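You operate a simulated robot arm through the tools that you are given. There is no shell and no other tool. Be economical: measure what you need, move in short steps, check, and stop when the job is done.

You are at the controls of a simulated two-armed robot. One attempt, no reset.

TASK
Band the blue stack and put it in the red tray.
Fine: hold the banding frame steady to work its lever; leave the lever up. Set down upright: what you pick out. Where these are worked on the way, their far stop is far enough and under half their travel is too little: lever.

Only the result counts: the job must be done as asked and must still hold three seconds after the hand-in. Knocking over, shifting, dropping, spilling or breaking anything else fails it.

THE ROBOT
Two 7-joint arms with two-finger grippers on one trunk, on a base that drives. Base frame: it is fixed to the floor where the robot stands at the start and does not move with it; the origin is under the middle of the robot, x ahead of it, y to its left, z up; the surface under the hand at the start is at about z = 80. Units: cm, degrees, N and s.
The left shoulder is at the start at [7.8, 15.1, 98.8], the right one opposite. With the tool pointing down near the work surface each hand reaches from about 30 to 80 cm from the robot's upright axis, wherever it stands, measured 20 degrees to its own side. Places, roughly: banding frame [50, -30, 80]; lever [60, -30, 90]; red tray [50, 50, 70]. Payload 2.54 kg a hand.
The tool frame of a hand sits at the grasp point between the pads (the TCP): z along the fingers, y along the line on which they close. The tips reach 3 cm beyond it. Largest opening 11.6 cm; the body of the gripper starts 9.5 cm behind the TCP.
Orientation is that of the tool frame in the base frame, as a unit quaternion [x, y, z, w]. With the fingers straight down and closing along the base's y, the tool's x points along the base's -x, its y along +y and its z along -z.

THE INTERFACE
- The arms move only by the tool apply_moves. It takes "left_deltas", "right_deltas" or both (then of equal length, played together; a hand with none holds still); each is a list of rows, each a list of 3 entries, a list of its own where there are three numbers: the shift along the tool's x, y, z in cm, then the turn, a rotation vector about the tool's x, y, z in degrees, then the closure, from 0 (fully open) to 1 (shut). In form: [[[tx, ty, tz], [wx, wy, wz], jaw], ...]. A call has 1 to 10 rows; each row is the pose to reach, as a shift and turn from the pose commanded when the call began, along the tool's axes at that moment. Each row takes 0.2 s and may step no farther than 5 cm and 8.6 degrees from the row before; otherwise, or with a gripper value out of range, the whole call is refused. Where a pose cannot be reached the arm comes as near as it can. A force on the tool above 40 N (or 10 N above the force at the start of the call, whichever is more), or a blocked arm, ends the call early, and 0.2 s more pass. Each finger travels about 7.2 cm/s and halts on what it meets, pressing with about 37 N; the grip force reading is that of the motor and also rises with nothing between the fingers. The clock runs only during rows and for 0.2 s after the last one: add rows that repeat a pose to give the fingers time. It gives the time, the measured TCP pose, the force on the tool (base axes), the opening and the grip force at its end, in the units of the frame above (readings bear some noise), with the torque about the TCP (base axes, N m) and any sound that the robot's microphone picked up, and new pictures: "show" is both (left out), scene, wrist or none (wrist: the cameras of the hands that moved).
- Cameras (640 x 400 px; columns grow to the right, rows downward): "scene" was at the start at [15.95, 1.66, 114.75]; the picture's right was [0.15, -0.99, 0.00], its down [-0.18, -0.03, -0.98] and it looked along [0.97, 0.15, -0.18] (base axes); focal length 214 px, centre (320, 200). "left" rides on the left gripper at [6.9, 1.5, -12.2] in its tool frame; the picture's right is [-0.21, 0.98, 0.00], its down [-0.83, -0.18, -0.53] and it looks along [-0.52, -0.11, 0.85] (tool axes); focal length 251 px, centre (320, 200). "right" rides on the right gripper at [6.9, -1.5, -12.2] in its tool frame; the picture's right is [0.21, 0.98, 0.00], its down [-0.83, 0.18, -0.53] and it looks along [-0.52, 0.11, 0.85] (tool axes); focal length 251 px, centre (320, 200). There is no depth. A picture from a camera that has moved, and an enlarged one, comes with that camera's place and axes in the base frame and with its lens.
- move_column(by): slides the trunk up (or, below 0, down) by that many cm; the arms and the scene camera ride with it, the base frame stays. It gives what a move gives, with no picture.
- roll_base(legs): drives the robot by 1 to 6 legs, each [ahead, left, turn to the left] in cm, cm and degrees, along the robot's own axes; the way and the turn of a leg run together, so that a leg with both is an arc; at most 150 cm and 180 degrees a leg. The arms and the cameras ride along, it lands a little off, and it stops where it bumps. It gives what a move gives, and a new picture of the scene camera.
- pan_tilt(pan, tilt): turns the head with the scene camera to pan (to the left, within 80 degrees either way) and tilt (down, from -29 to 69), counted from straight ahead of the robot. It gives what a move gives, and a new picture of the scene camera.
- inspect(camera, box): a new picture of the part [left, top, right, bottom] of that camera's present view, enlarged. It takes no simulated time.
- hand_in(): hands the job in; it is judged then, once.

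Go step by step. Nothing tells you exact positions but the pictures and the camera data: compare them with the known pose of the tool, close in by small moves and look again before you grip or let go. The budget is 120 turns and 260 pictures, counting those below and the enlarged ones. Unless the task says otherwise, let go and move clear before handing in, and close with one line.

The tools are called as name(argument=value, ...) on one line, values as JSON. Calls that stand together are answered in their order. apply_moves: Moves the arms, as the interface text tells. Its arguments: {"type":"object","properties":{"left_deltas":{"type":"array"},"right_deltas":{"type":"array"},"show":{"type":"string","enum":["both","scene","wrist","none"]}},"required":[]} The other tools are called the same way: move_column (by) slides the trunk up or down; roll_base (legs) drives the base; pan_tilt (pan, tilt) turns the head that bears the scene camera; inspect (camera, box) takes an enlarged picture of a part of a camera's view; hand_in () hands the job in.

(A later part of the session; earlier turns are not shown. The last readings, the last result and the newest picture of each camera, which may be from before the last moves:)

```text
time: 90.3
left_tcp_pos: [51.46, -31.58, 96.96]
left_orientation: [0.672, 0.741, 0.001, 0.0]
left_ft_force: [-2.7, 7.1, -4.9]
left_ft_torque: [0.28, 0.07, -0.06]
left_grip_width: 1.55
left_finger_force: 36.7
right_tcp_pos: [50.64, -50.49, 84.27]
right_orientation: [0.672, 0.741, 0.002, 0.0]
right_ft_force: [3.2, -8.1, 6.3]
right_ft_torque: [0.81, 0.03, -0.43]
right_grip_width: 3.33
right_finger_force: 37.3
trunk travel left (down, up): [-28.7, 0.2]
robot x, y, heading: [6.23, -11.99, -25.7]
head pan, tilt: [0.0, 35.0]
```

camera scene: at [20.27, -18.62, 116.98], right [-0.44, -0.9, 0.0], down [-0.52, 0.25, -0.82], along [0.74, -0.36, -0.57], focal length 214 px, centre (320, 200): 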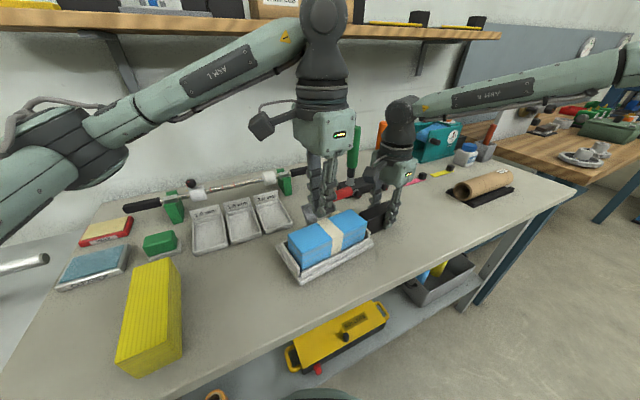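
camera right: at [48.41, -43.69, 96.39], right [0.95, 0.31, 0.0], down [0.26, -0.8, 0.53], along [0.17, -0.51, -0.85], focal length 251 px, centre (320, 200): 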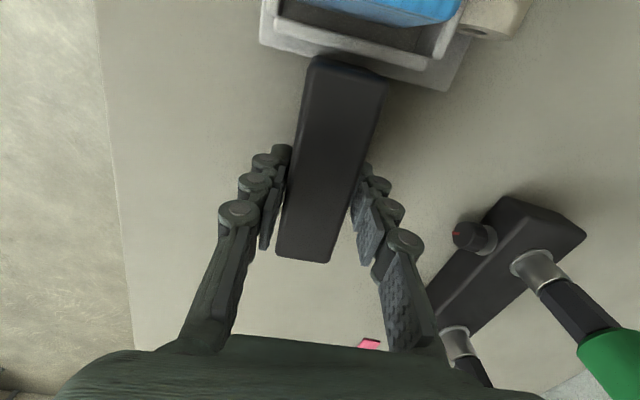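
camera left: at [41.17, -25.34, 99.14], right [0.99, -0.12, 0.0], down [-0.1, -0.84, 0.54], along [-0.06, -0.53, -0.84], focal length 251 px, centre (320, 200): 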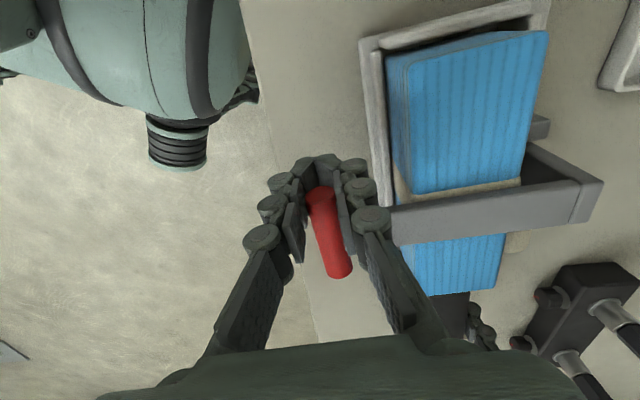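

apply_moves(left_deltas=[[[0.1, 1.57, -0.1], [0, 0, 0], 1], [[0.1, 3.0, 0.0], [0, 0, 0], 1], [[0.1, 3.3, 0.0], [0, 0, 0], 1]], show="none")

inspect(camera="scene", box=[240, 110, 420, 260])

```text
time: 91.1
left_tcp_pos: [54.77, -31.12, 97.05]
left_orientation: [0.672, 0.741, 0.0, 0.0]
left_ft_force: [-3.0, 2.2, 3.4]
left_ft_torque: [-0.59, 0.23, -0.06]
left_grip_width: 1.44
left_finger_force: 36.8
right_tcp_pos: [50.61, -50.37, 84.15]
right_orientation: [0.67, 0.742, 0.001, 0.0]
right_ft_force: [5.1, 1.6, 0.3]
right_ft_torque: [-0.84, 0.24, -0.66]
right_grip_width: 3.31
right_finger_force: 37.4
trunk travel left (down, up): [-28.7, 0.2]
robot x, y, heading: [6.2, -12.28, -25.9]
head pan, tilt: [0.0, 35.0]
```

```text
2.67 times, centred on (330, 185) of scene
camera zoom: at [20.22, -18.55, 117.0], right [-0.44, -0.9, 0.0], down [-0.52, 0.25, -0.82], along [0.74, -0.36, -0.57], focal length 572 px, centre (293, 240)
```

zoom: 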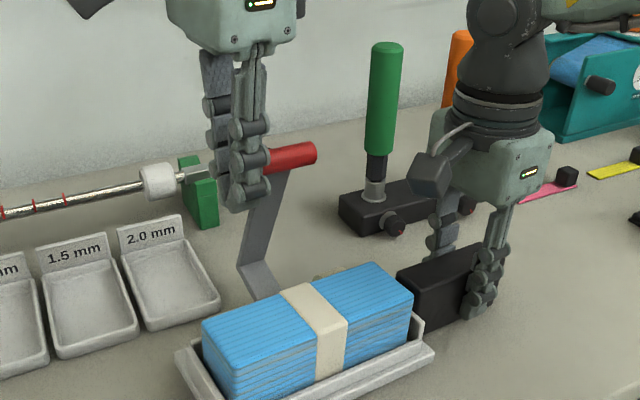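

The frame image seems shifted slightly upward; I check whether I'm lifting or pushing it.

inspect(camera="left", box=[180, 40, 400, 230])

inspect(camera="right", box=[200, 0, 520, 270])

```text
2.11 times, centred on (290, 135) of left
camera zoom: at [55.56, -24.06, 109.32], right [0.99, -0.12, 0.0], down [-0.1, -0.84, 0.54], along [-0.06, -0.53, -0.84], focal length 529 px, centre (383, 337)
```

zoom: 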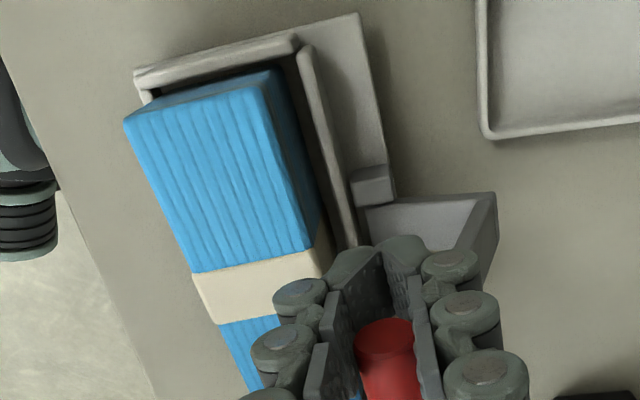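

```text
1.48 times, centred on (360, 135) of right
camera zoom: at [48.4, -43.59, 96.4], right [0.95, 0.31, 0.0], down [0.26, -0.8, 0.53], along [0.17, -0.51, -0.85], focal length 372 px, centre (261, 296)
```

zoom: 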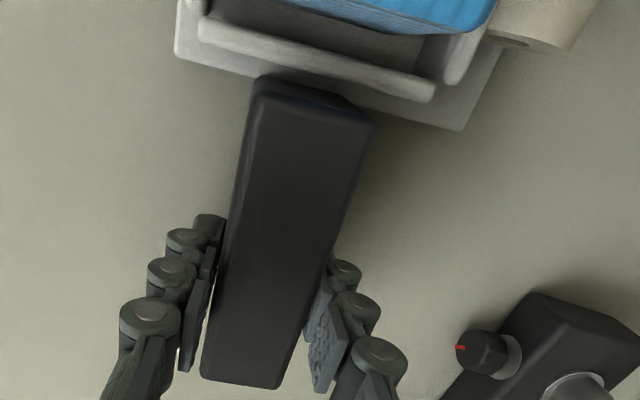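

The frame's corners match the earlier measurement, so it is in place. Releasing the lever handle.

apply_moves(left_deltas=[[[0, 0, 0], [0, 0, 0], 0.8], [[0, 0, 0], [0, 0, 0], 0.65], [[0, 0, 0], [0, 0, 0], 0.6], [[0, 0, -3], [0, 0, 0], 0.6], [[0, 0, -7], [0, 0, 0], 0.6], [[0, 0, -7], [0, 0, 0], 0.6]], show="wrist")

inspect(camera="scene", box=[240, 110, 420, 260])

```text
time: 92.5
left_tcp_pos: [54.63, -31.23, 104.09]
left_orientation: [0.672, 0.74, 0.0, -0.001]
left_ft_force: [0.7, 0.3, -0.3]
left_ft_torque: [-0.03, 0.01, 0.03]
left_grip_width: 4.64
left_finger_force: 0.0
right_tcp_pos: [50.6, -50.44, 84.2]
right_orientation: [0.672, 0.74, 0.001, 0.002]
right_ft_force: [-1.0, -0.5, -0.6]
right_ft_torque: [-0.66, -0.02, -0.1]
right_grip_width: 3.33
right_finger_force: 36.8
trunk travel left (down, up): [-28.7, 0.2]
robot x, y, heading: [6.38, -12.07, -25.7]
head pan, tilt: [0.0, 35.0]
camera left: at [55.5, -24.21, 116.28], right [0.99, -0.12, 0.0], down [-0.1, -0.84, 0.53], along [-0.07, -0.53, -0.85], focal length 251 px, centre (320, 200)
```

left: 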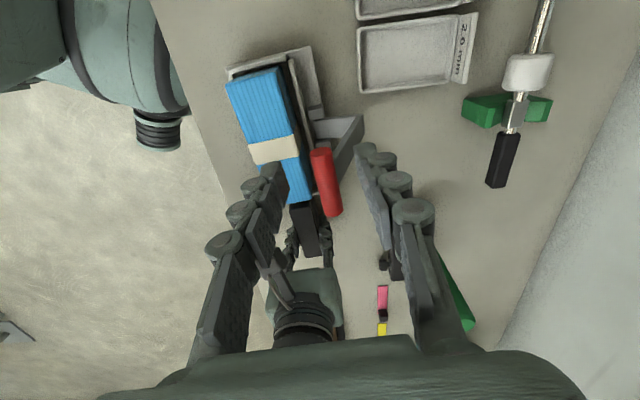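

```text
2.67 times, centred on (330, 185) of scene
camera zoom: at [20.23, -18.61, 116.99], right [-0.44, -0.9, 0.0], down [-0.52, 0.25, -0.82], along [0.74, -0.36, -0.57], focal length 572 px, centre (293, 240)
```

zoom: 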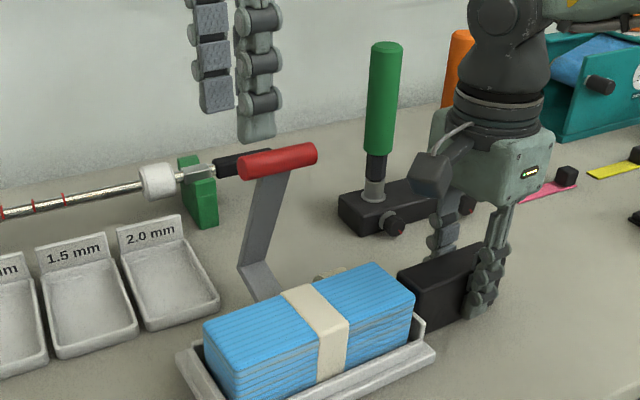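

The torque on the right hand suggests the frame's left end hangs slightly raised in the right grip; I tilt the right hand a little to set it down flat before letting go.

apply_moves(right_deltas=[[[0, 0, 0], [0, -1, 0], 1], [[0, 0, 0], [0, -1.5, 0], 1], [[0, 0, 0], [0, -1.5, 0], 1]], show="none")

inspect(camera="scene", box=[240, 110, 420, 260])

```text
time: 93.3
left_tcp_pos: [54.77, -31.14, 103.98]
left_orientation: [0.672, 0.741, 0.0, -0.002]
left_ft_force: [-0.4, -0.9, -0.5]
left_ft_torque: [0.03, 0.01, 0.0]
left_grip_width: 4.63
left_finger_force: 0.0
right_tcp_pos: [50.63, -50.48, 84.15]
right_orientation: [0.671, 0.741, -0.007, 0.01]
right_ft_force: [0.1, 0.3, -4.6]
right_ft_torque: [-0.51, 0.0, 0.01]
right_grip_width: 3.29
right_finger_force: 36.6
trunk travel left (down, up): [-28.7, 0.2]
robot x, y, heading: [6.56, -11.66, -26.0]
head pan, tilt: [0.0, 35.0]
```

```text
2.67 times, centred on (330, 185) of scene
camera zoom: at [20.27, -18.63, 116.98], right [-0.44, -0.9, 0.0], down [-0.52, 0.25, -0.82], along [0.74, -0.36, -0.57], focal length 572 px, centre (293, 240)
```

zoom: 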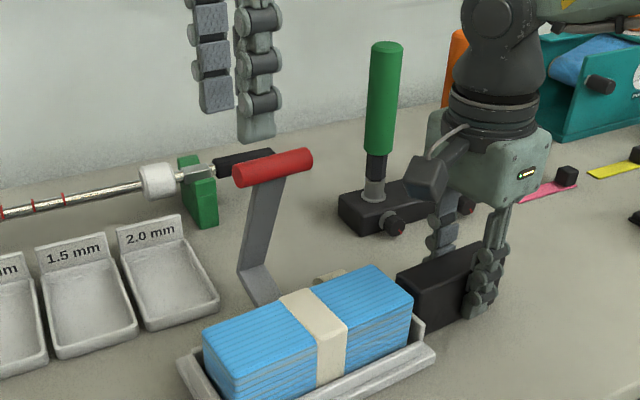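

apply_moves(right_deltas=[[[0, 0, 0.1], [0, -0.6, 0], 1], [[0, 0, 0.2], [0, -1.0, 0], 1], [[0, 0, 0.2], [0, -1.0, 0], 1]], show="none")

inspect(camera="scene", box=[240, 110, 420, 260])

```text
time: 94.1
left_tcp_pos: [54.66, -31.16, 103.96]
left_orientation: [0.672, 0.74, 0.0, 0.0]
left_ft_force: [-0.1, -0.8, 0.3]
left_ft_torque: [0.03, 0.03, -0.01]
left_grip_width: 4.65
left_finger_force: 0.1
right_tcp_pos: [50.68, -50.34, 84.09]
right_orientation: [0.671, 0.741, -0.013, 0.017]
right_ft_force: [-0.1, 0.2, 1.9]
right_ft_torque: [0.73, -0.17, -0.05]
right_grip_width: 3.32
right_finger_force: 37.4
trunk travel left (down, up): [-28.7, 0.2]
robot x, y, heading: [6.11, -11.9, -26.0]
head pan, tilt: [0.0, 35.0]
```

```text
2.67 times, centred on (330, 185) of scene
camera zoom: at [20.24, -18.63, 116.99], right [-0.44, -0.9, 0.0], down [-0.52, 0.25, -0.82], along [0.74, -0.36, -0.57], focal length 572 px, centre (293, 240)
```

zoom: 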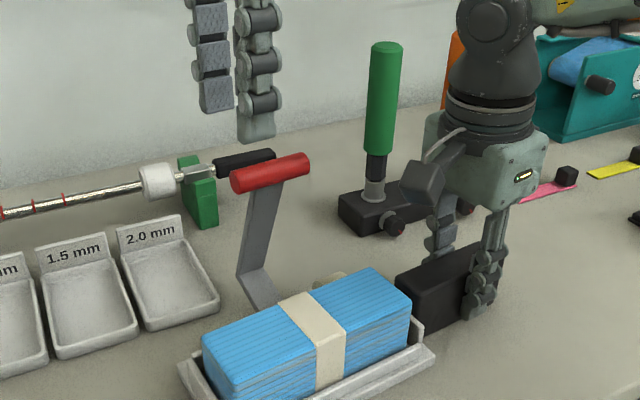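

The frame sits flat again (torque reversed). Opening the right hand and raising it clear.

apply_moves(right_deltas=[[[0, 0, 0], [0, 0, 0], 0.69], [[0, 0, 0], [0, 0, 0], 0.6], [[0, 0, 0], [0, 0, 0], 0.5], [[0, 0, -3], [0, 0, 0], 0.5], [[0, 0, -7], [0, 0, 0], 0.5], [[0, -3, -10], [0, 0, 0], 0.5]], show="wrist")

inspect(camera="scene", box=[240, 110, 420, 260])

```text
time: 95.5
left_tcp_pos: [54.53, -31.09, 104.06]
left_orientation: [0.672, 0.74, 0.0, 0.0]
left_ft_force: [-0.1, 0.2, -0.2]
left_ft_torque: [0.01, -0.01, -0.03]
left_grip_width: 4.64
left_finger_force: 0.0
right_tcp_pos: [47.39, -50.23, 94.06]
right_orientation: [0.67, 0.742, -0.014, 0.017]
right_ft_force: [-1.0, 0.0, -0.3]
right_ft_torque: [-0.02, -0.02, 0.0]
right_grip_width: 5.81
right_finger_force: 0.1
trunk travel left (down, up): [-28.7, 0.2]
robot x, y, heading: [6.39, -12.15, -26.0]
head pan, tilt: [0.0, 35.0]
camera right: at [45.13, -42.97, 105.93], right [0.95, 0.31, -0.01], down [0.26, -0.78, 0.57], along [0.17, -0.54, -0.82], focal length 251 px, centre (320, 200)
```

right: 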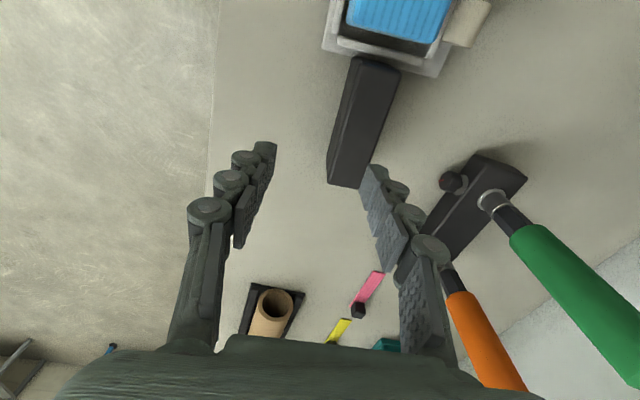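

```text
2.67 times, centred on (330, 185) of scene
camera zoom: at [20.15, -18.58, 117.0], right [-0.44, -0.9, 0.0], down [-0.52, 0.25, -0.82], along [0.74, -0.36, -0.57], focal length 572 px, centre (293, 240)
```

zoom: 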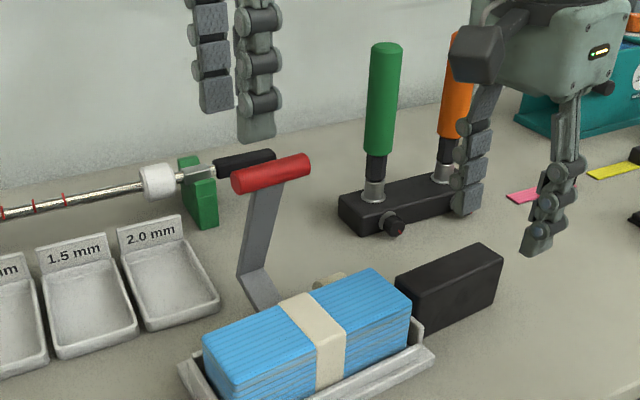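

Frame steady, lever up, band on. Now the left hand moves beside the lever with its lean to pick the stack by the left part again.

apply_moves(left_deltas=[[[0, -2.5, -0.5], [0, 0, 0], 0.42], [[2, -5.0, -0.5], [0, -7, 0], 0.42], [[4, -5.9, 0], [0, -14, 0], 0.42], [[4.7, -5.9, 1], [0, -20, 0], 0.42], [[4.7, -5.9, 1], [0, -20, 0], 0.42]], right_deltas=[[[0, -4, -1], [0, 0, 0], 0.5], [[0, -8, -2], [0, 0, 0], 0.5], [[-2, -12, -4], [0, 0, 0], 0.5], [[-3, -14, -6], [0, 0, 0], 0.5], [[-3, -14, -6], [0, 0, 0], 0.5]], show="both")

```text
time: 96.7
left_tcp_pos: [48.56, -27.23, 103.15]
left_orientation: [0.663, 0.728, -0.116, 0.128]
left_ft_force: [0.0, 1.0, 0.4]
left_ft_torque: [0.01, 0.03, -0.02]
left_grip_width: 6.73
left_finger_force: 0.0
right_tcp_pos: [33.83, -54.41, 100.04]
right_orientation: [0.671, 0.741, -0.013, 0.016]
right_ft_force: [0.1, 0.2, -1.2]
right_ft_torque: [0.01, 0.0, -0.04]
right_grip_width: 5.79
right_finger_force: 0.0
trunk travel left (down, up): [-28.7, 0.2]
robot x, y, heading: [5.89, -11.94, -26.0]
head pan, tilt: [0.0, 35.0]
camera scene: at [20.25, -18.63, 116.98], right [-0.44, -0.9, 0.0], down [-0.52, 0.25, -0.82], along [0.74, -0.36, -0.57], focal length 214 px, centre (320, 200)
camera right: at [31.6, -47.11, 111.88], right [0.95, 0.31, -0.01], down [0.26, -0.78, 0.57], along [0.17, -0.54, -0.82], focal length 251 px, centre (320, 200)
camera left: at [48.96, -16.34, 112.13], right [0.99, -0.11, 0.07], down [-0.12, -0.61, 0.78], along [-0.04, -0.79, -0.62], focal length 251 px, centre (320, 200)
```

scene: 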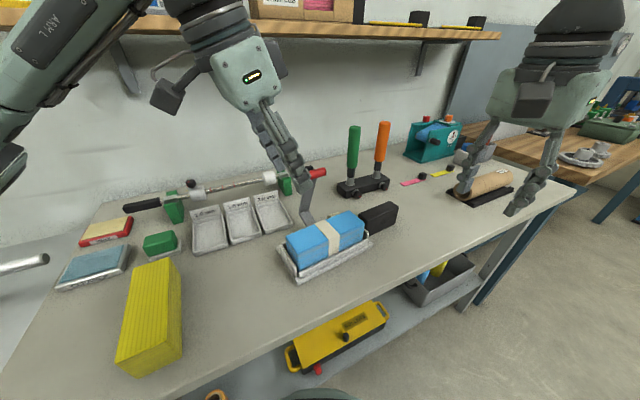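
right: 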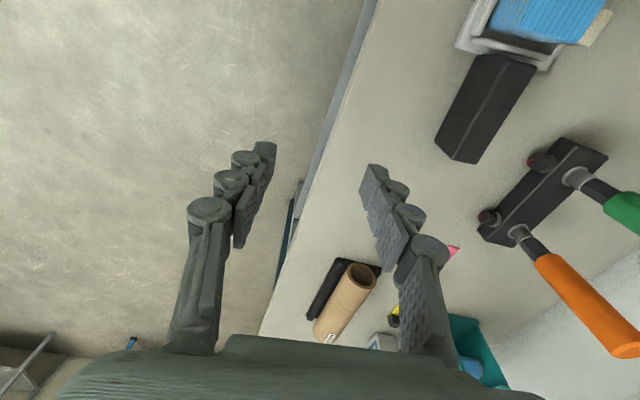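
left: 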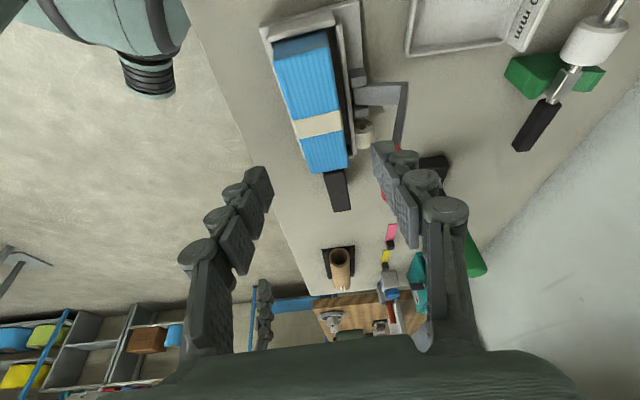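

apply_moves(left_deltas=[[[0.6, -0.43, 3.9], [0, 0, 0], 0.4], [[1.2, -0.43, 7.8], [0, 0, 0], 0.4], [[1.85, -0.43, 11.0], [0, 0, 0], 0.4], [[1.85, -0.43, 11.0], [0, 0, 0], 0.4]], show="wrist")

inspect(camera="scene", box=[240, 110, 420, 260])

```text
time: 97.7
left_tcp_pos: [48.13, -29.18, 91.98]
left_orientation: [0.662, 0.729, -0.117, 0.128]
left_ft_force: [-1.0, -0.4, 0.9]
left_ft_torque: [0.0, 0.02, -0.03]
left_grip_width: 6.97
left_finger_force: 0.1
right_tcp_pos: [33.94, -54.43, 100.01]
right_orientation: [0.671, 0.741, -0.013, 0.017]
right_ft_force: [0.3, -0.4, 0.0]
right_ft_torque: [0.01, 0.02, -0.04]
right_grip_width: 5.79
right_finger_force: 0.0
trunk travel left (down, up): [-28.7, 0.2]
robot x, y, heading: [6.32, -12.03, -26.3]
head pan, tilt: [0.0, 35.0]
camera left: at [48.59, -18.48, 101.19], right [0.99, -0.11, 0.07], down [-0.12, -0.61, 0.78], along [-0.04, -0.79, -0.62], focal length 251 px, centre (320, 200)
```

left: 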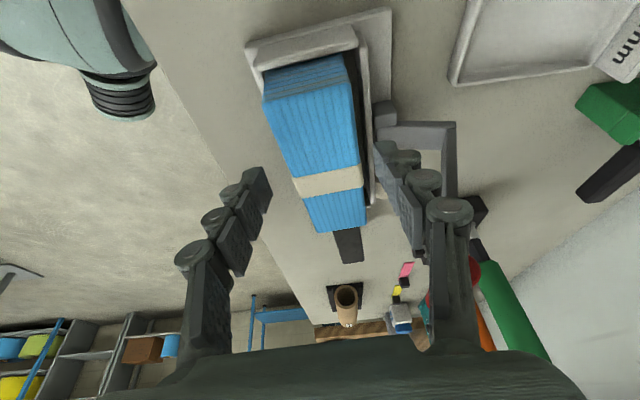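

```text
2.67 times, centred on (330, 185) of scene
camera zoom: at [20.24, -18.62, 116.99], right [-0.44, -0.9, 0.0], down [-0.52, 0.25, -0.82], along [0.74, -0.36, -0.57], focal length 572 px, centre (293, 240)
```

zoom: 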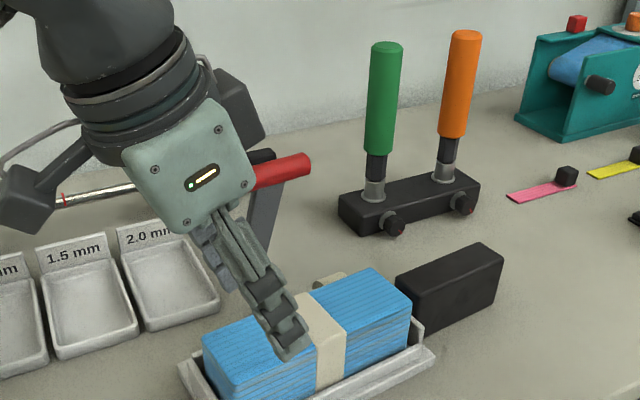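

Aligned. Lowering to grip height.

apply_moves(left_deltas=[[[0.34, -0.07, 2.2], [0, 0, 0], 0.4], [[0.68, -0.07, 4.49], [0, 0, 0], 0.4], [[0.68, -0.07, 4.49], [0, 0, 0], 0.4]], show="wrist")

inspect(camera="scene", box=[240, 110, 420, 260])

```text
time: 98.5
left_tcp_pos: [48.21, -29.95, 87.58]
left_orientation: [0.661, 0.73, -0.116, 0.129]
left_ft_force: [-0.9, -0.1, -0.5]
left_ft_torque: [-0.01, 0.05, 0.01]
left_grip_width: 6.95
left_finger_force: 0.1
right_tcp_pos: [33.89, -54.35, 100.07]
right_orientation: [0.671, 0.742, -0.013, 0.017]
right_ft_force: [0.3, -0.2, 1.4]
right_ft_torque: [0.01, -0.05, 0.03]
right_grip_width: 5.82
right_finger_force: 0.0
trunk travel left (down, up): [-28.7, 0.2]
robot x, y, heading: [6.49, -12.3, -25.9]
head pan, tilt: [0.0, 35.0]
camera left: at [48.65, -19.28, 96.72], right [0.99, -0.11, 0.07], down [-0.12, -0.61, 0.78], along [-0.04, -0.79, -0.62], focal length 251 px, centre (320, 200)
```

left: 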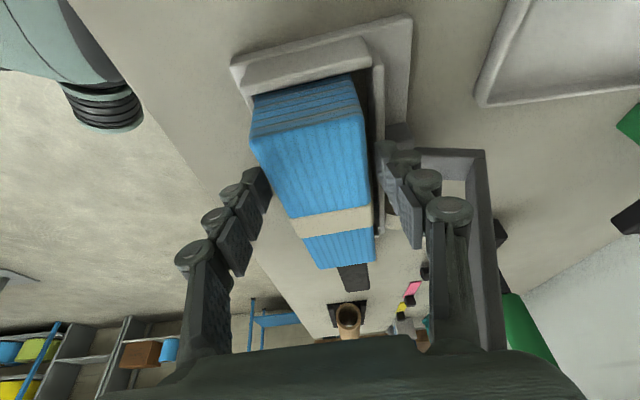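

```text
2.67 times, centred on (330, 185) of scene
camera zoom: at [20.24, -18.62, 116.99], right [-0.44, -0.9, 0.0], down [-0.52, 0.25, -0.82], along [0.74, -0.36, -0.57], focal length 572 px, centre (293, 240)
```

zoom: 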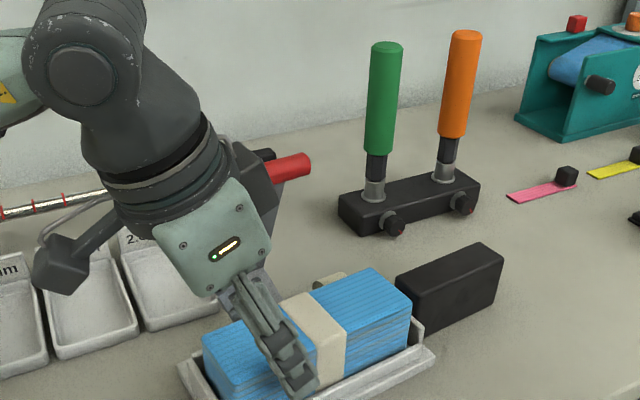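

apply_moves(left_deltas=[[[0, 0, 0], [0, 0, 0], 0.48], [[0, 0, 0], [0, 0, 0], 0.52], [[0, 0, 0], [0, 0, 0], 0.6], [[0, 0, 0], [0, 0, 0], 1], [[0, 0, 0], [0, 0, 0], 1]], show="none")

apply_moves(left_deltas=[[[-0.17, 0, -0.47], [0, 0, 0], 1], [[-0.51, 0, -1.41], [0, 0, 0], 1], [[-1.03, 0, -2.82], [0, 0, 0], 1], [[-1.03, 0, -2.82], [0, 0, 0], 1]], show="wrist")

inspect(camera="scene", box=[240, 110, 420, 260])

```text
time: 99.7
left_tcp_pos: [48.29, -29.93, 87.66]
left_orientation: [0.662, 0.729, -0.117, 0.128]
left_ft_force: [0.8, -0.5, 1.0]
left_ft_torque: [0.01, 0.04, 0.03]
left_grip_width: 5.49
left_finger_force: 37.1
right_tcp_pos: [33.91, -54.34, 100.01]
right_orientation: [0.671, 0.741, -0.014, 0.017]
right_ft_force: [-0.5, 0.3, -0.3]
right_ft_torque: [0.02, 0.04, -0.02]
right_grip_width: 5.79
right_finger_force: 0.1
trunk travel left (down, up): [-28.7, 0.2]
robot x, y, heading: [6.47, -12.09, -26.0]
head pan, tilt: [0.0, 35.0]
```

```text
time: 100.7
left_tcp_pos: [48.25, -30.12, 90.72]
left_orientation: [0.663, 0.728, -0.117, 0.127]
left_ft_force: [0.1, 0.9, -0.9]
left_ft_torque: [0.01, 0.0, -0.02]
left_grip_width: 5.48
left_finger_force: 37.1
right_tcp_pos: [33.95, -54.42, 100.01]
right_orientation: [0.671, 0.741, -0.013, 0.017]
right_ft_force: [0.1, -0.3, 0.1]
right_ft_torque: [0.02, 0.01, -0.01]
right_grip_width: 5.78
right_finger_force: 0.0
trunk travel left (down, up): [-28.7, 0.2]
robot x, y, heading: [6.07, -12.52, -25.9]
head pan, tilt: [0.0, 35.0]
camera left: at [48.72, -19.32, 99.88], right [0.99, -0.11, 0.07], down [-0.12, -0.61, 0.78], along [-0.04, -0.79, -0.62], focal length 251 px, centre (320, 200)
```

left: 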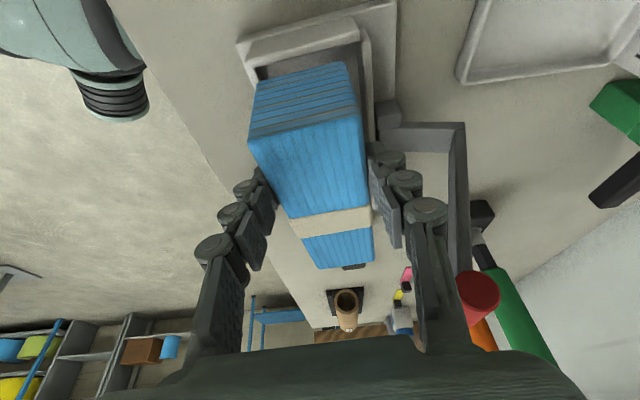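

```text
2.67 times, centred on (330, 185) of scene
camera zoom: at [20.25, -18.62, 116.98], right [-0.44, -0.9, 0.0], down [-0.52, 0.25, -0.82], along [0.74, -0.36, -0.57], focal length 572 px, centre (293, 240)
```

zoom: 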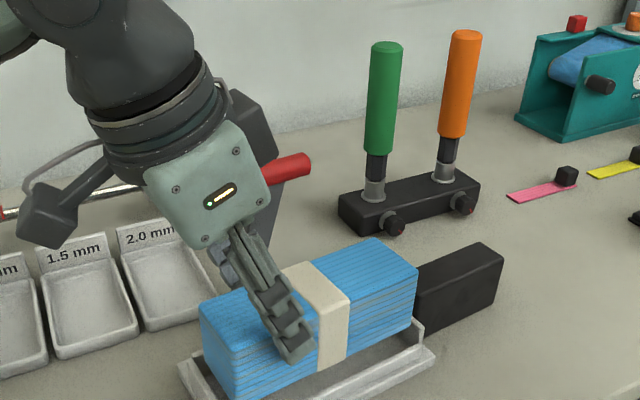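

The banded stack is out and the frame stayed put. Lifting higher and retracting before driving to the red tray.

apply_moves(left_deltas=[[[-1.37, 0, -3.76], [0, 0, 0], 1], [[-1.5, -2, -7], [0, 0, 0], 1], [[-1.3, -4.5, -10], [0, 0, 0], 1], [[-1.0, -7, -12], [0, 0, 0], 1], [[-0.81, -8.67, -13.5], [0, 0, 0], 1]], show="none")

roll_base(legs=[[-16.2, -7.9, 0], [0, 0, 26]])

pan_tilt(pan=45, tilt=30)

```text
time: 101.9
left_tcp_pos: [39.27, -27.03, 103.52]
left_orientation: [0.662, 0.729, -0.117, 0.128]
left_ft_force: [0.4, 1.1, -0.9]
left_ft_torque: [0.01, 0.01, 0.04]
left_grip_width: 5.48
left_finger_force: 37.4
right_tcp_pos: [33.93, -54.33, 100.04]
right_orientation: [0.67, 0.742, -0.013, 0.017]
right_ft_force: [-0.7, 0.1, 0.3]
right_ft_torque: [0.01, 0.0, 0.0]
right_grip_width: 5.8
right_finger_force: 0.0
trunk travel left (down, up): [-28.7, 0.2]
robot x, y, heading: [6.42, -12.0, -26.2]
head pan, tilt: [0.0, 35.0]
```

```text
time: 104.7
left_tcp_pos: [24.64, -11.09, 103.52]
left_orientation: [0.481, 0.86, -0.085, 0.151]
left_ft_force: [-0.1, -0.2, -1.2]
left_ft_torque: [0.01, -0.01, -0.02]
left_grip_width: 5.47
left_finger_force: 37.3
right_tcp_pos: [31.88, -38.16, 100.0]
right_orientation: [0.487, 0.873, -0.011, 0.02]
right_ft_force: [-0.2, 0.2, -0.2]
right_ft_torque: [0.01, 0.02, -0.01]
right_grip_width: 5.79
right_finger_force: 0.0
trunk travel left (down, up): [-28.7, 0.2]
robot x, y, heading: [-11.55, -11.93, 0.1]
head pan, tilt: [0.0, 35.0]
camera scene: at [4.0, -11.83, 116.98], right [0.0, -1.0, 0.0], down [-0.57, 0.0, -0.82], along [0.82, 0.0, -0.57], focal length 214 px, centre (320, 200)
```

scene: 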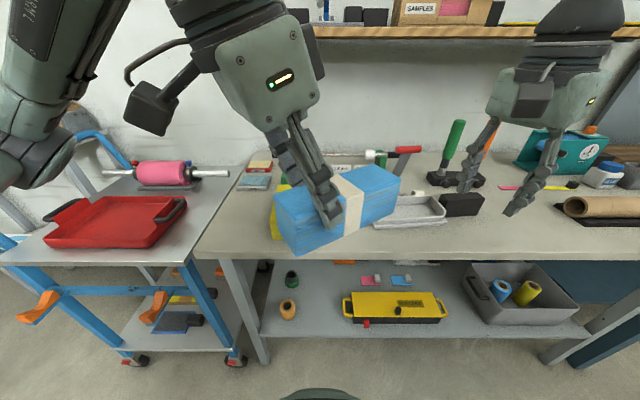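

```text
time: 105.9
left_tcp_pos: [24.74, -11.11, 103.59]
left_orientation: [0.48, 0.86, -0.086, 0.151]
left_ft_force: [-0.7, 0.1, -0.5]
left_ft_torque: [0.03, 0.0, 0.0]
left_grip_width: 5.47
left_finger_force: 37.0
right_tcp_pos: [31.87, -38.0, 100.02]
right_orientation: [0.487, 0.873, -0.009, 0.019]
right_ft_force: [0.5, 0.9, 0.0]
right_ft_torque: [0.03, 0.01, 0.02]
right_grip_width: 5.79
right_finger_force: 0.1
trunk travel left (down, up): [-28.7, 0.2]
robot x, y, heading: [-11.43, -12.41, 0.2]
head pan, tilt: [45.0, 30.0]
camera scene: at [1.57, -5.46, 117.76], right [0.71, -0.71, 0.0], down [-0.35, -0.35, -0.87], along [0.61, 0.61, -0.5], focal length 214 px, centre (320, 200)
```

scene: 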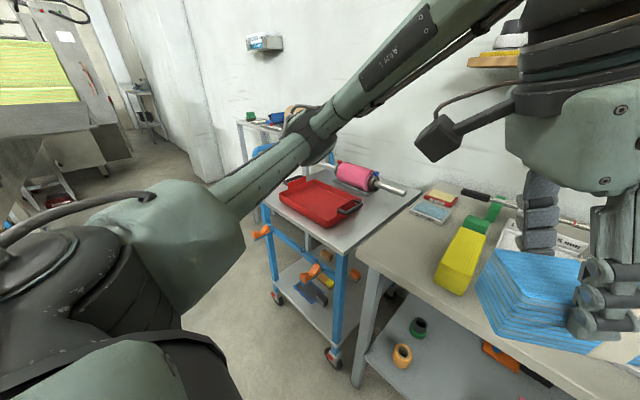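

The red tray sits on a wheeled cart, roughly centred at [57,55]. Driving left along the bench at a safe distance, then a bit forward.

roll_base(legs=[[0, 46, 0], [9, 0, 0]])

pan_tilt(pan=20, tilt=40)

```text
time: 111.6
left_tcp_pos: [33.59, 35.76, 103.46]
left_orientation: [0.48, 0.86, -0.084, 0.151]
left_ft_force: [-0.2, -0.7, -1.3]
left_ft_torque: [0.0, 0.05, -0.04]
left_grip_width: 5.49
left_finger_force: 37.3
right_tcp_pos: [40.87, 8.97, 99.87]
right_orientation: [0.485, 0.874, -0.01, 0.019]
right_ft_force: [0.6, 0.3, -0.4]
right_ft_torque: [0.01, 0.02, 0.0]
right_grip_width: 5.8
right_finger_force: 0.1
trunk travel left (down, up): [-28.7, 0.2]
robot x, y, heading: [-2.78, 34.78, 0.2]
head pan, tilt: [45.0, 30.0]
camera scene: at [10.47, 41.4, 117.75], right [0.71, -0.7, 0.0], down [-0.35, -0.36, -0.87], along [0.61, 0.62, -0.5], focal length 214 px, centre (320, 200)
```

scene: 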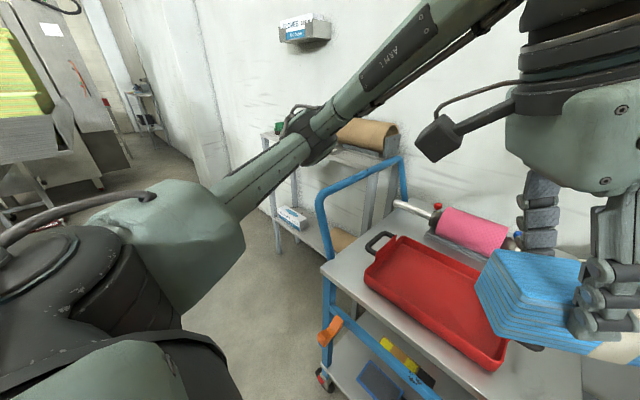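

```text
time: 112.5
left_tcp_pos: [33.46, 35.75, 103.58]
left_orientation: [0.48, 0.86, -0.086, 0.151]
left_ft_force: [-0.7, -0.3, -0.9]
left_ft_torque: [0.02, 0.02, -0.01]
left_grip_width: 5.48
left_finger_force: 37.2
right_tcp_pos: [40.73, 8.9, 99.98]
right_orientation: [0.486, 0.874, -0.01, 0.019]
right_ft_force: [-0.9, -0.5, 0.2]
right_ft_torque: [-0.02, -0.02, 0.02]
right_grip_width: 5.82
right_finger_force: 0.0
trunk travel left (down, up): [-28.7, 0.2]
robot x, y, heading: [-2.87, 34.55, 0.3]
head pan, tilt: [20.0, 40.0]
camera scene: at [12.0, 37.93, 116.23], right [0.35, -0.94, 0.0], down [-0.6, -0.22, -0.77], along [0.72, 0.27, -0.64], focal length 214 px, centre (320, 200)
```

scene: 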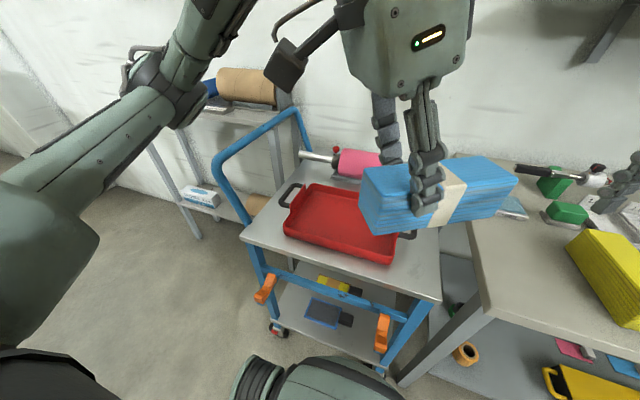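

Tray rim spans about x 44–67, y 33–60. I bring the stack over its middle (stack centre about [53,47]) at a safe height.

apply_moves(left_deltas=[[[1.14, 3.76, 1.62], [0, 0, 0], 1], [[2.28, 7.52, 3.25], [0, 0, 0], 1], [[3.42, 11.28, 4.87], [0, 0, 0], 1], [[4.56, 15.04, 6.5], [0, 0, 0], 1], [[5.7, 18.8, 8.12], [0, 0, 0], 1], [[6.82, 22.57, 9.75], [0, 0, 0], 1], [[6.82, 22.57, 9.75], [0, 0, 0], 1]], show="both")

```text
time: 114.1
left_tcp_pos: [47.33, 47.16, 94.42]
left_orientation: [0.479, 0.86, -0.086, 0.151]
left_ft_force: [-0.1, 0.2, -0.6]
left_ft_torque: [0.02, 0.0, 0.04]
left_grip_width: 5.48
left_finger_force: 36.9
left hand out of reach, approached as far as the arm can: row 5, 6, 7
right_tcp_pos: [40.67, 8.99, 100.07]
right_orientation: [0.485, 0.874, -0.009, 0.019]
right_ft_force: [-0.8, -0.2, -0.7]
right_ft_torque: [0.0, -0.01, -0.03]
right_grip_width: 5.81
right_finger_force: 0.0
trunk travel left (down, up): [-28.7, 0.2]
robot x, y, heading: [-2.59, 34.78, 0.5]
head pan, tilt: [20.0, 40.0]
camera scene: at [12.0, 37.92, 116.23], right [0.35, -0.94, 0.0], down [-0.6, -0.22, -0.77], along [0.72, 0.27, -0.64], focal length 214 px, centre (320, 200)
camera left: at [43.02, 57.14, 103.54], right [0.94, 0.34, 0.07], down [0.16, -0.6, 0.78], along [0.31, -0.72, -0.62], focal length 251 px, centre (320, 200)
```

scene: 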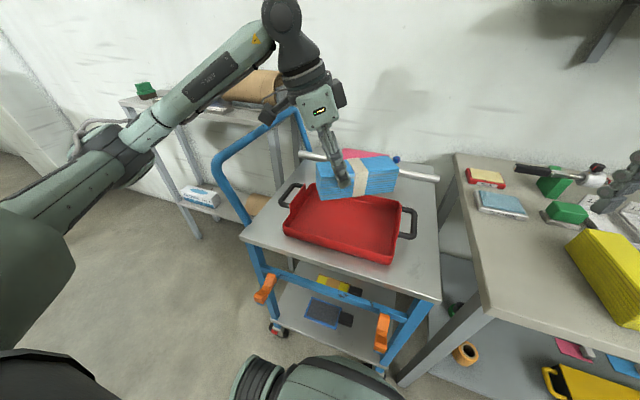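
left: 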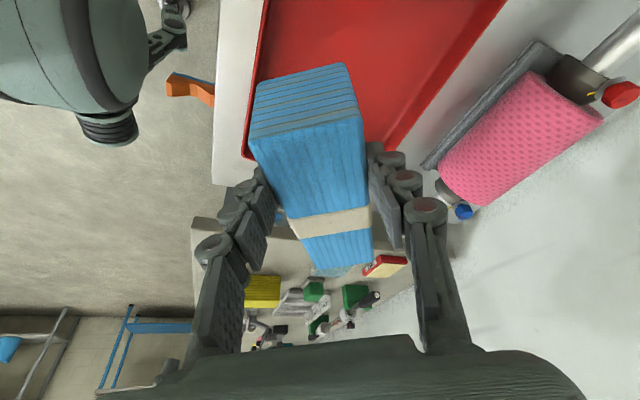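

The wrist limits again; I turn the stack by about 19° toward pointing away from me and move further over the tray.

apply_moves(left_deltas=[[[0, 0, 0], [-2.2, 0, -6], 1], [[0.2, 1.5, 1], [-4.4, 0, -12], 1], [[0.4, 3.2, 2.2], [-6.5, 0, -17.9], 1], [[0.73, 5.3, 4.0], [-6.5, 0, -17.9], 1], [[0.73, 5.3, 4.0], [-6.5, 0, -17.9], 1]], show="both")

```text
time: 115.3
left_tcp_pos: [52.08, 49.47, 90.53]
left_orientation: [0.331, 0.928, -0.058, 0.163]
left_ft_force: [0.8, -0.7, -0.3]
left_ft_torque: [-0.01, 0.04, 0.04]
left_grip_width: 5.49
left_finger_force: 36.6
right_tcp_pos: [40.76, 8.91, 99.95]
right_orientation: [0.486, 0.874, -0.009, 0.019]
right_ft_force: [0.0, 0.4, -0.3]
right_ft_torque: [-0.01, -0.02, -0.01]
right_grip_width: 5.79
right_finger_force: 0.0
trunk travel left (down, up): [-28.7, 0.2]
robot x, y, heading: [-2.69, 34.36, 0.5]
head pan, tilt: [20.0, 40.0]
camera scene: at [11.99, 37.92, 116.23], right [0.35, -0.94, 0.0], down [-0.6, -0.22, -0.77], along [0.72, 0.27, -0.64], focal length 214 px, centre (320, 200)
camera left: at [44.78, 57.35, 99.8], right [0.77, 0.63, 0.07], down [0.35, -0.52, 0.78], along [0.53, -0.58, -0.62], focal length 251 px, centre (320, 200)
```

scene: 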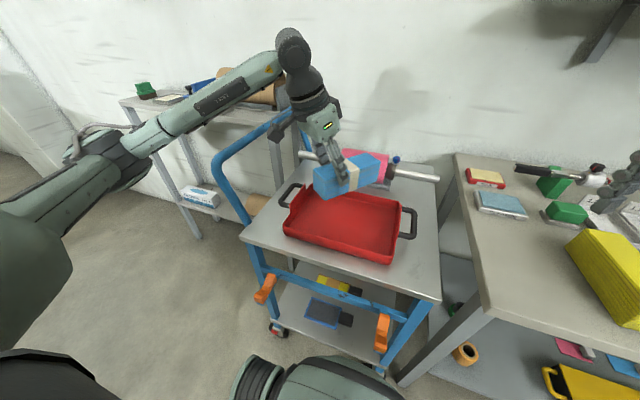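
left: 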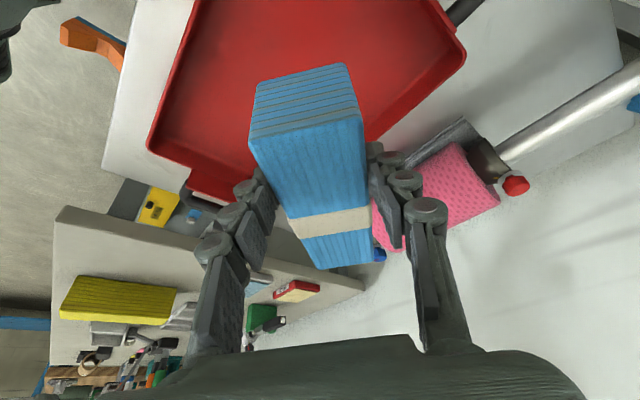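

The stack (centre ≈[54.9,47.1]) is now fully above the tray interior. Lowering it toward the tray floor.

apply_moves(left_deltas=[[[1.38, -0.83, 3.58], [0, 0, 0], 1], [[2.76, -0.83, 7.15], [0, 0, 0], 1], [[4.14, -0.83, 10.73], [0, 0, 0], 1], [[4.14, -0.83, 10.73], [0, 0, 0], 1]], show="both")

inspect(camera="scene", box=[260, 130, 430, 280])

```text
time: 116.1
left_tcp_pos: [51.75, 48.86, 81.42]
left_orientation: [0.33, 0.926, -0.059, 0.174]
left_ft_force: [-5.5, 1.8, 13.2]
left_ft_torque: [-0.3, -0.14, -0.16]
left_grip_width: 5.5
left_finger_force: 36.6
right_tcp_pos: [40.71, 8.86, 99.93]
right_orientation: [0.485, 0.874, -0.009, 0.019]
right_ft_force: [-0.6, -1.2, 0.1]
right_ft_torque: [0.0, 0.03, 0.02]
right_grip_width: 5.77
right_finger_force: 0.1
trunk travel left (down, up): [-28.7, 0.2]
robot x, y, heading: [-2.99, 34.92, 0.4]
head pan, tilt: [20.0, 40.0]
stopped in row 3 (left hand): the force on the tool passed its limit at 60 N (the readings are from after the stop); the commanded pose is now the measured one
camera scene: at [11.92, 37.94, 116.25], right [0.35, -0.94, 0.0], down [-0.6, -0.22, -0.77], along [0.72, 0.27, -0.64], focal length 214 px, centre (320, 200)
camera left: at [44.14, 56.9, 90.3], right [0.77, 0.63, 0.08], down [0.33, -0.51, 0.8], along [0.54, -0.59, -0.6], focal length 251 px, centre (320, 200)
```

scene: 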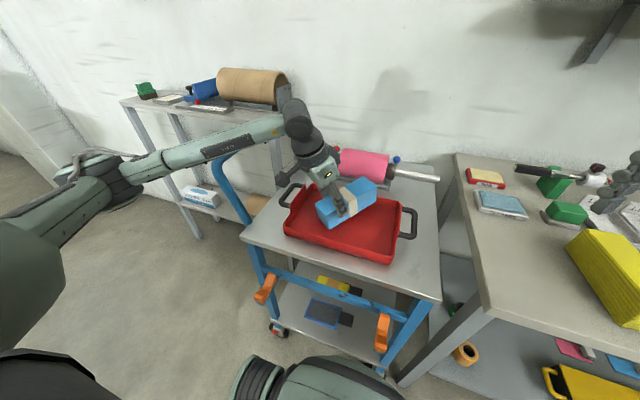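
left: 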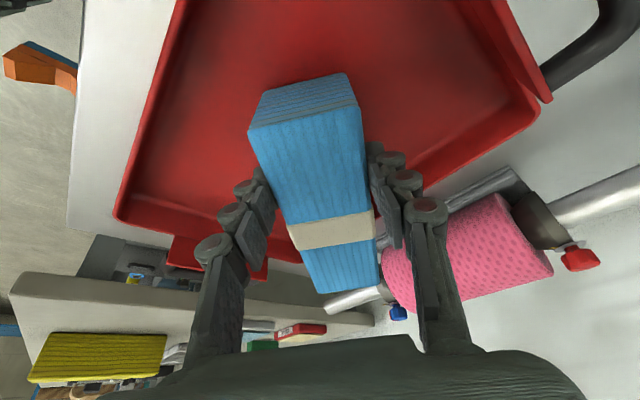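

```text
2.67 times, centred on (345, 205) of scene
camera zoom: at [11.92, 37.94, 116.25], right [0.35, -0.94, 0.0], down [-0.6, -0.22, -0.77], along [0.72, 0.27, -0.64], focal length 572 px, centre (253, 187)
```

zoom: 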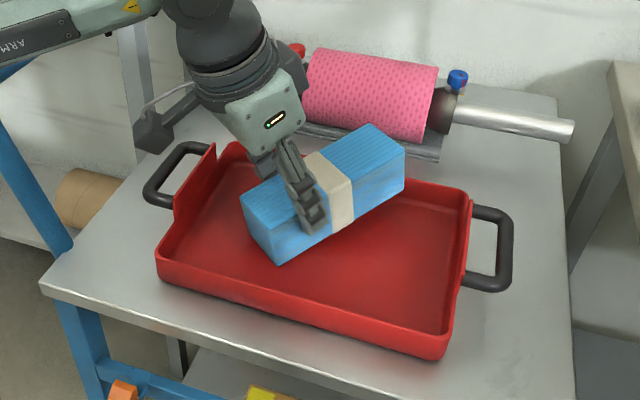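

The stack's far end met the tray's far rim (rim at z≈75, x≈63). Lifting, pulling back about 1.5 cm and turning it 6° to fit comfortably.

apply_moves(left_deltas=[[[-0.7, 0, -1.9], [0, 0, 0], 1], [[-0.7, -0.25, -3.9], [0.9, 0, 2.6], 1], [[0, -0.53, -4.25], [1.95, 0, 5.36], 1], [[0, -0.53, -4.25], [1.95, 0, 5.36], 1]], show="wrist")

inspect(camera="scene", box=[260, 130, 430, 280])

```text
time: 117.1
left_tcp_pos: [50.15, 49.42, 85.02]
left_orientation: [0.376, 0.909, -0.067, 0.169]
left_ft_force: [-0.7, 0.3, -1.1]
left_ft_torque: [0.0, 0.02, 0.0]
left_grip_width: 5.49
left_finger_force: 36.6
right_tcp_pos: [40.83, 8.92, 99.99]
right_orientation: [0.486, 0.874, -0.009, 0.019]
right_ft_force: [-0.2, -0.9, -0.4]
right_ft_torque: [0.0, -0.01, 0.01]
right_grip_width: 5.8
right_finger_force: 0.0
trunk travel left (down, up): [-28.7, 0.2]
robot x, y, heading: [-3.04, 34.7, 0.8]
head pan, tilt: [20.0, 40.0]
camera left: at [43.51, 58.14, 94.03], right [0.83, 0.55, 0.08], down [0.28, -0.54, 0.79], along [0.48, -0.64, -0.6], focal length 251 px, centre (320, 200)
```

left: 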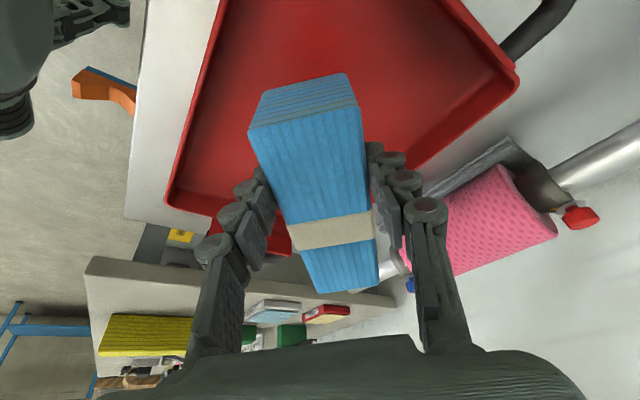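

```text
2.67 times, centred on (345, 205) of scene
camera zoom: at [12.0, 37.93, 116.23], right [0.35, -0.94, 0.0], down [-0.6, -0.22, -0.77], along [0.72, 0.27, -0.64], focal length 572 px, centre (253, 187)
```

zoom: 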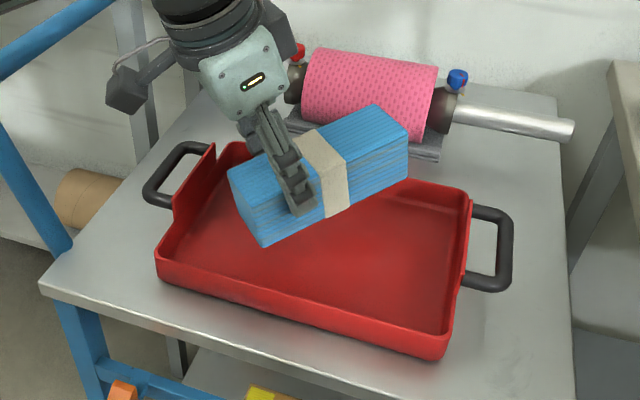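

The stack got pitched about 8° in the grip; I level it by tilting the hand.

apply_moves(left_deltas=[[[0, 0, 0], [0, 4, 0], 1], [[0, 0, 0], [0, 8, 0], 1], [[0, 0, 0], [0, 8, 0], 1]], show="wrist")

inspect(camera="scene", box=[260, 130, 430, 280])

```text
time: 117.9
left_tcp_pos: [50.19, 49.44, 85.09]
left_orientation: [0.379, 0.919, -0.04, 0.105]
left_ft_force: [0.2, -0.7, -2.1]
left_ft_torque: [0.0, 0.02, 0.03]
left_grip_width: 5.47
left_finger_force: 37.6
right_tcp_pos: [40.8, 8.96, 99.98]
right_orientation: [0.486, 0.874, -0.009, 0.018]
right_ft_force: [0.3, 0.0, 0.7]
right_ft_torque: [-0.03, 0.02, 0.01]
right_grip_width: 5.81
right_finger_force: 0.0
trunk travel left (down, up): [-28.7, 0.2]
robot x, y, heading: [-2.97, 34.85, 0.2]
head pan, tilt: [20.0, 40.0]
camera left: at [44.44, 57.2, 95.47], right [0.84, 0.54, 0.05], down [0.36, -0.62, 0.7], along [0.42, -0.57, -0.71], focal length 251 px, centre (320, 200)
```

left: 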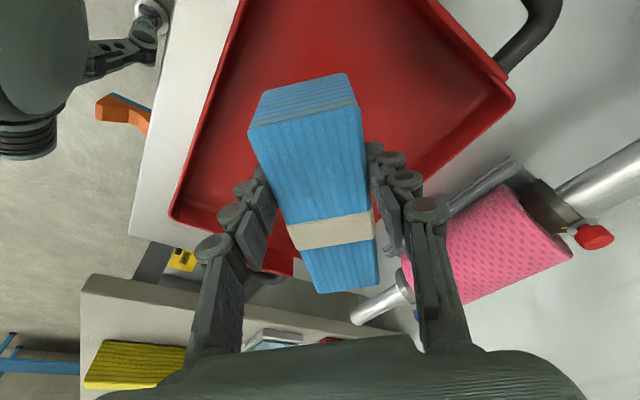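

```text
2.67 times, centred on (345, 205) of scene
camera zoom: at [11.99, 37.94, 116.23], right [0.35, -0.94, 0.0], down [-0.6, -0.22, -0.77], along [0.72, 0.27, -0.64], focal length 572 px, centre (253, 187)
```

zoom: 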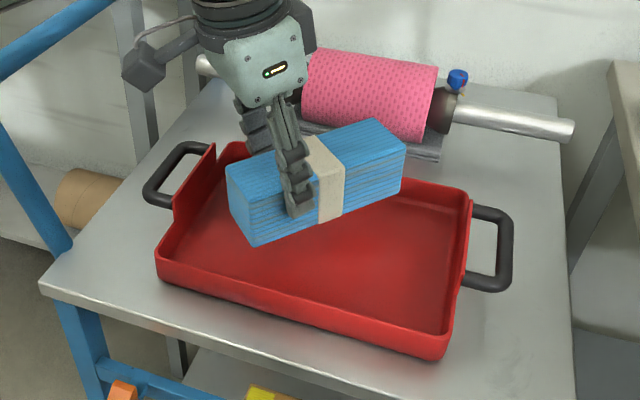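

Close to level now. Lowering toward the tray floor in small steps.

apply_moves(left_deltas=[[[0.35, 0, 1.6], [0, 0, 0], 1], [[0.7, 0, 3.3], [0, 0, 0], 1], [[1.04, 0, 4.89], [0, 0, 0], 1], [[1.04, 0, 4.89], [0, 0, 0], 1]], show="wrist")

inspect(camera="scene", box=[260, 130, 430, 280])

```text
time: 118.9
left_tcp_pos: [50.16, 49.35, 80.54]
left_orientation: [0.38, 0.918, -0.041, 0.11]
left_ft_force: [3.7, -2.4, 24.2]
left_ft_torque: [0.48, 0.66, -0.02]
left_grip_width: 5.5
left_finger_force: 36.9
right_tcp_pos: [40.63, 8.8, 100.13]
right_orientation: [0.485, 0.874, -0.009, 0.019]
right_ft_force: [0.6, 0.2, 0.8]
right_ft_torque: [-0.03, -0.01, 0.03]
right_grip_width: 5.8
right_finger_force: 0.2
trunk travel left (down, up): [-28.7, 0.2]
robot x, y, heading: [-2.72, 34.29, 0.4]
head pan, tilt: [20.0, 40.0]
camera left: at [44.46, 57.08, 90.89], right [0.84, 0.54, 0.06], down [0.35, -0.61, 0.71], along [0.42, -0.57, -0.7], focal length 251 px, centre (320, 200)
```

left: 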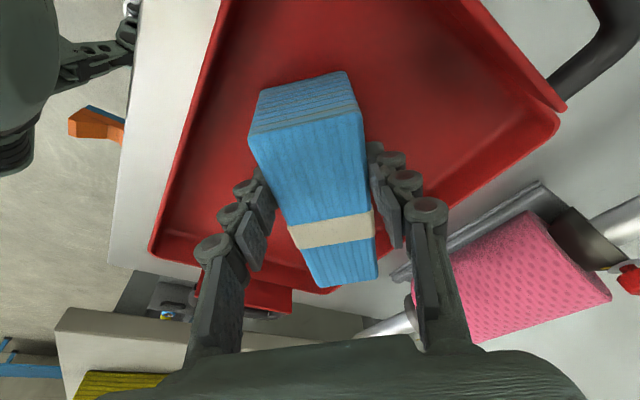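

```text
2.67 times, centred on (345, 205) of scene
camera zoom: at [11.85, 37.84, 116.29], right [0.35, -0.94, 0.0], down [-0.6, -0.22, -0.77], along [0.72, 0.27, -0.64], focal length 572 px, centre (253, 187)
```

zoom: 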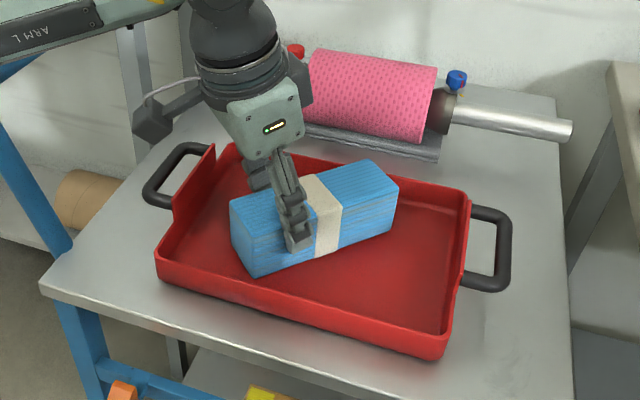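

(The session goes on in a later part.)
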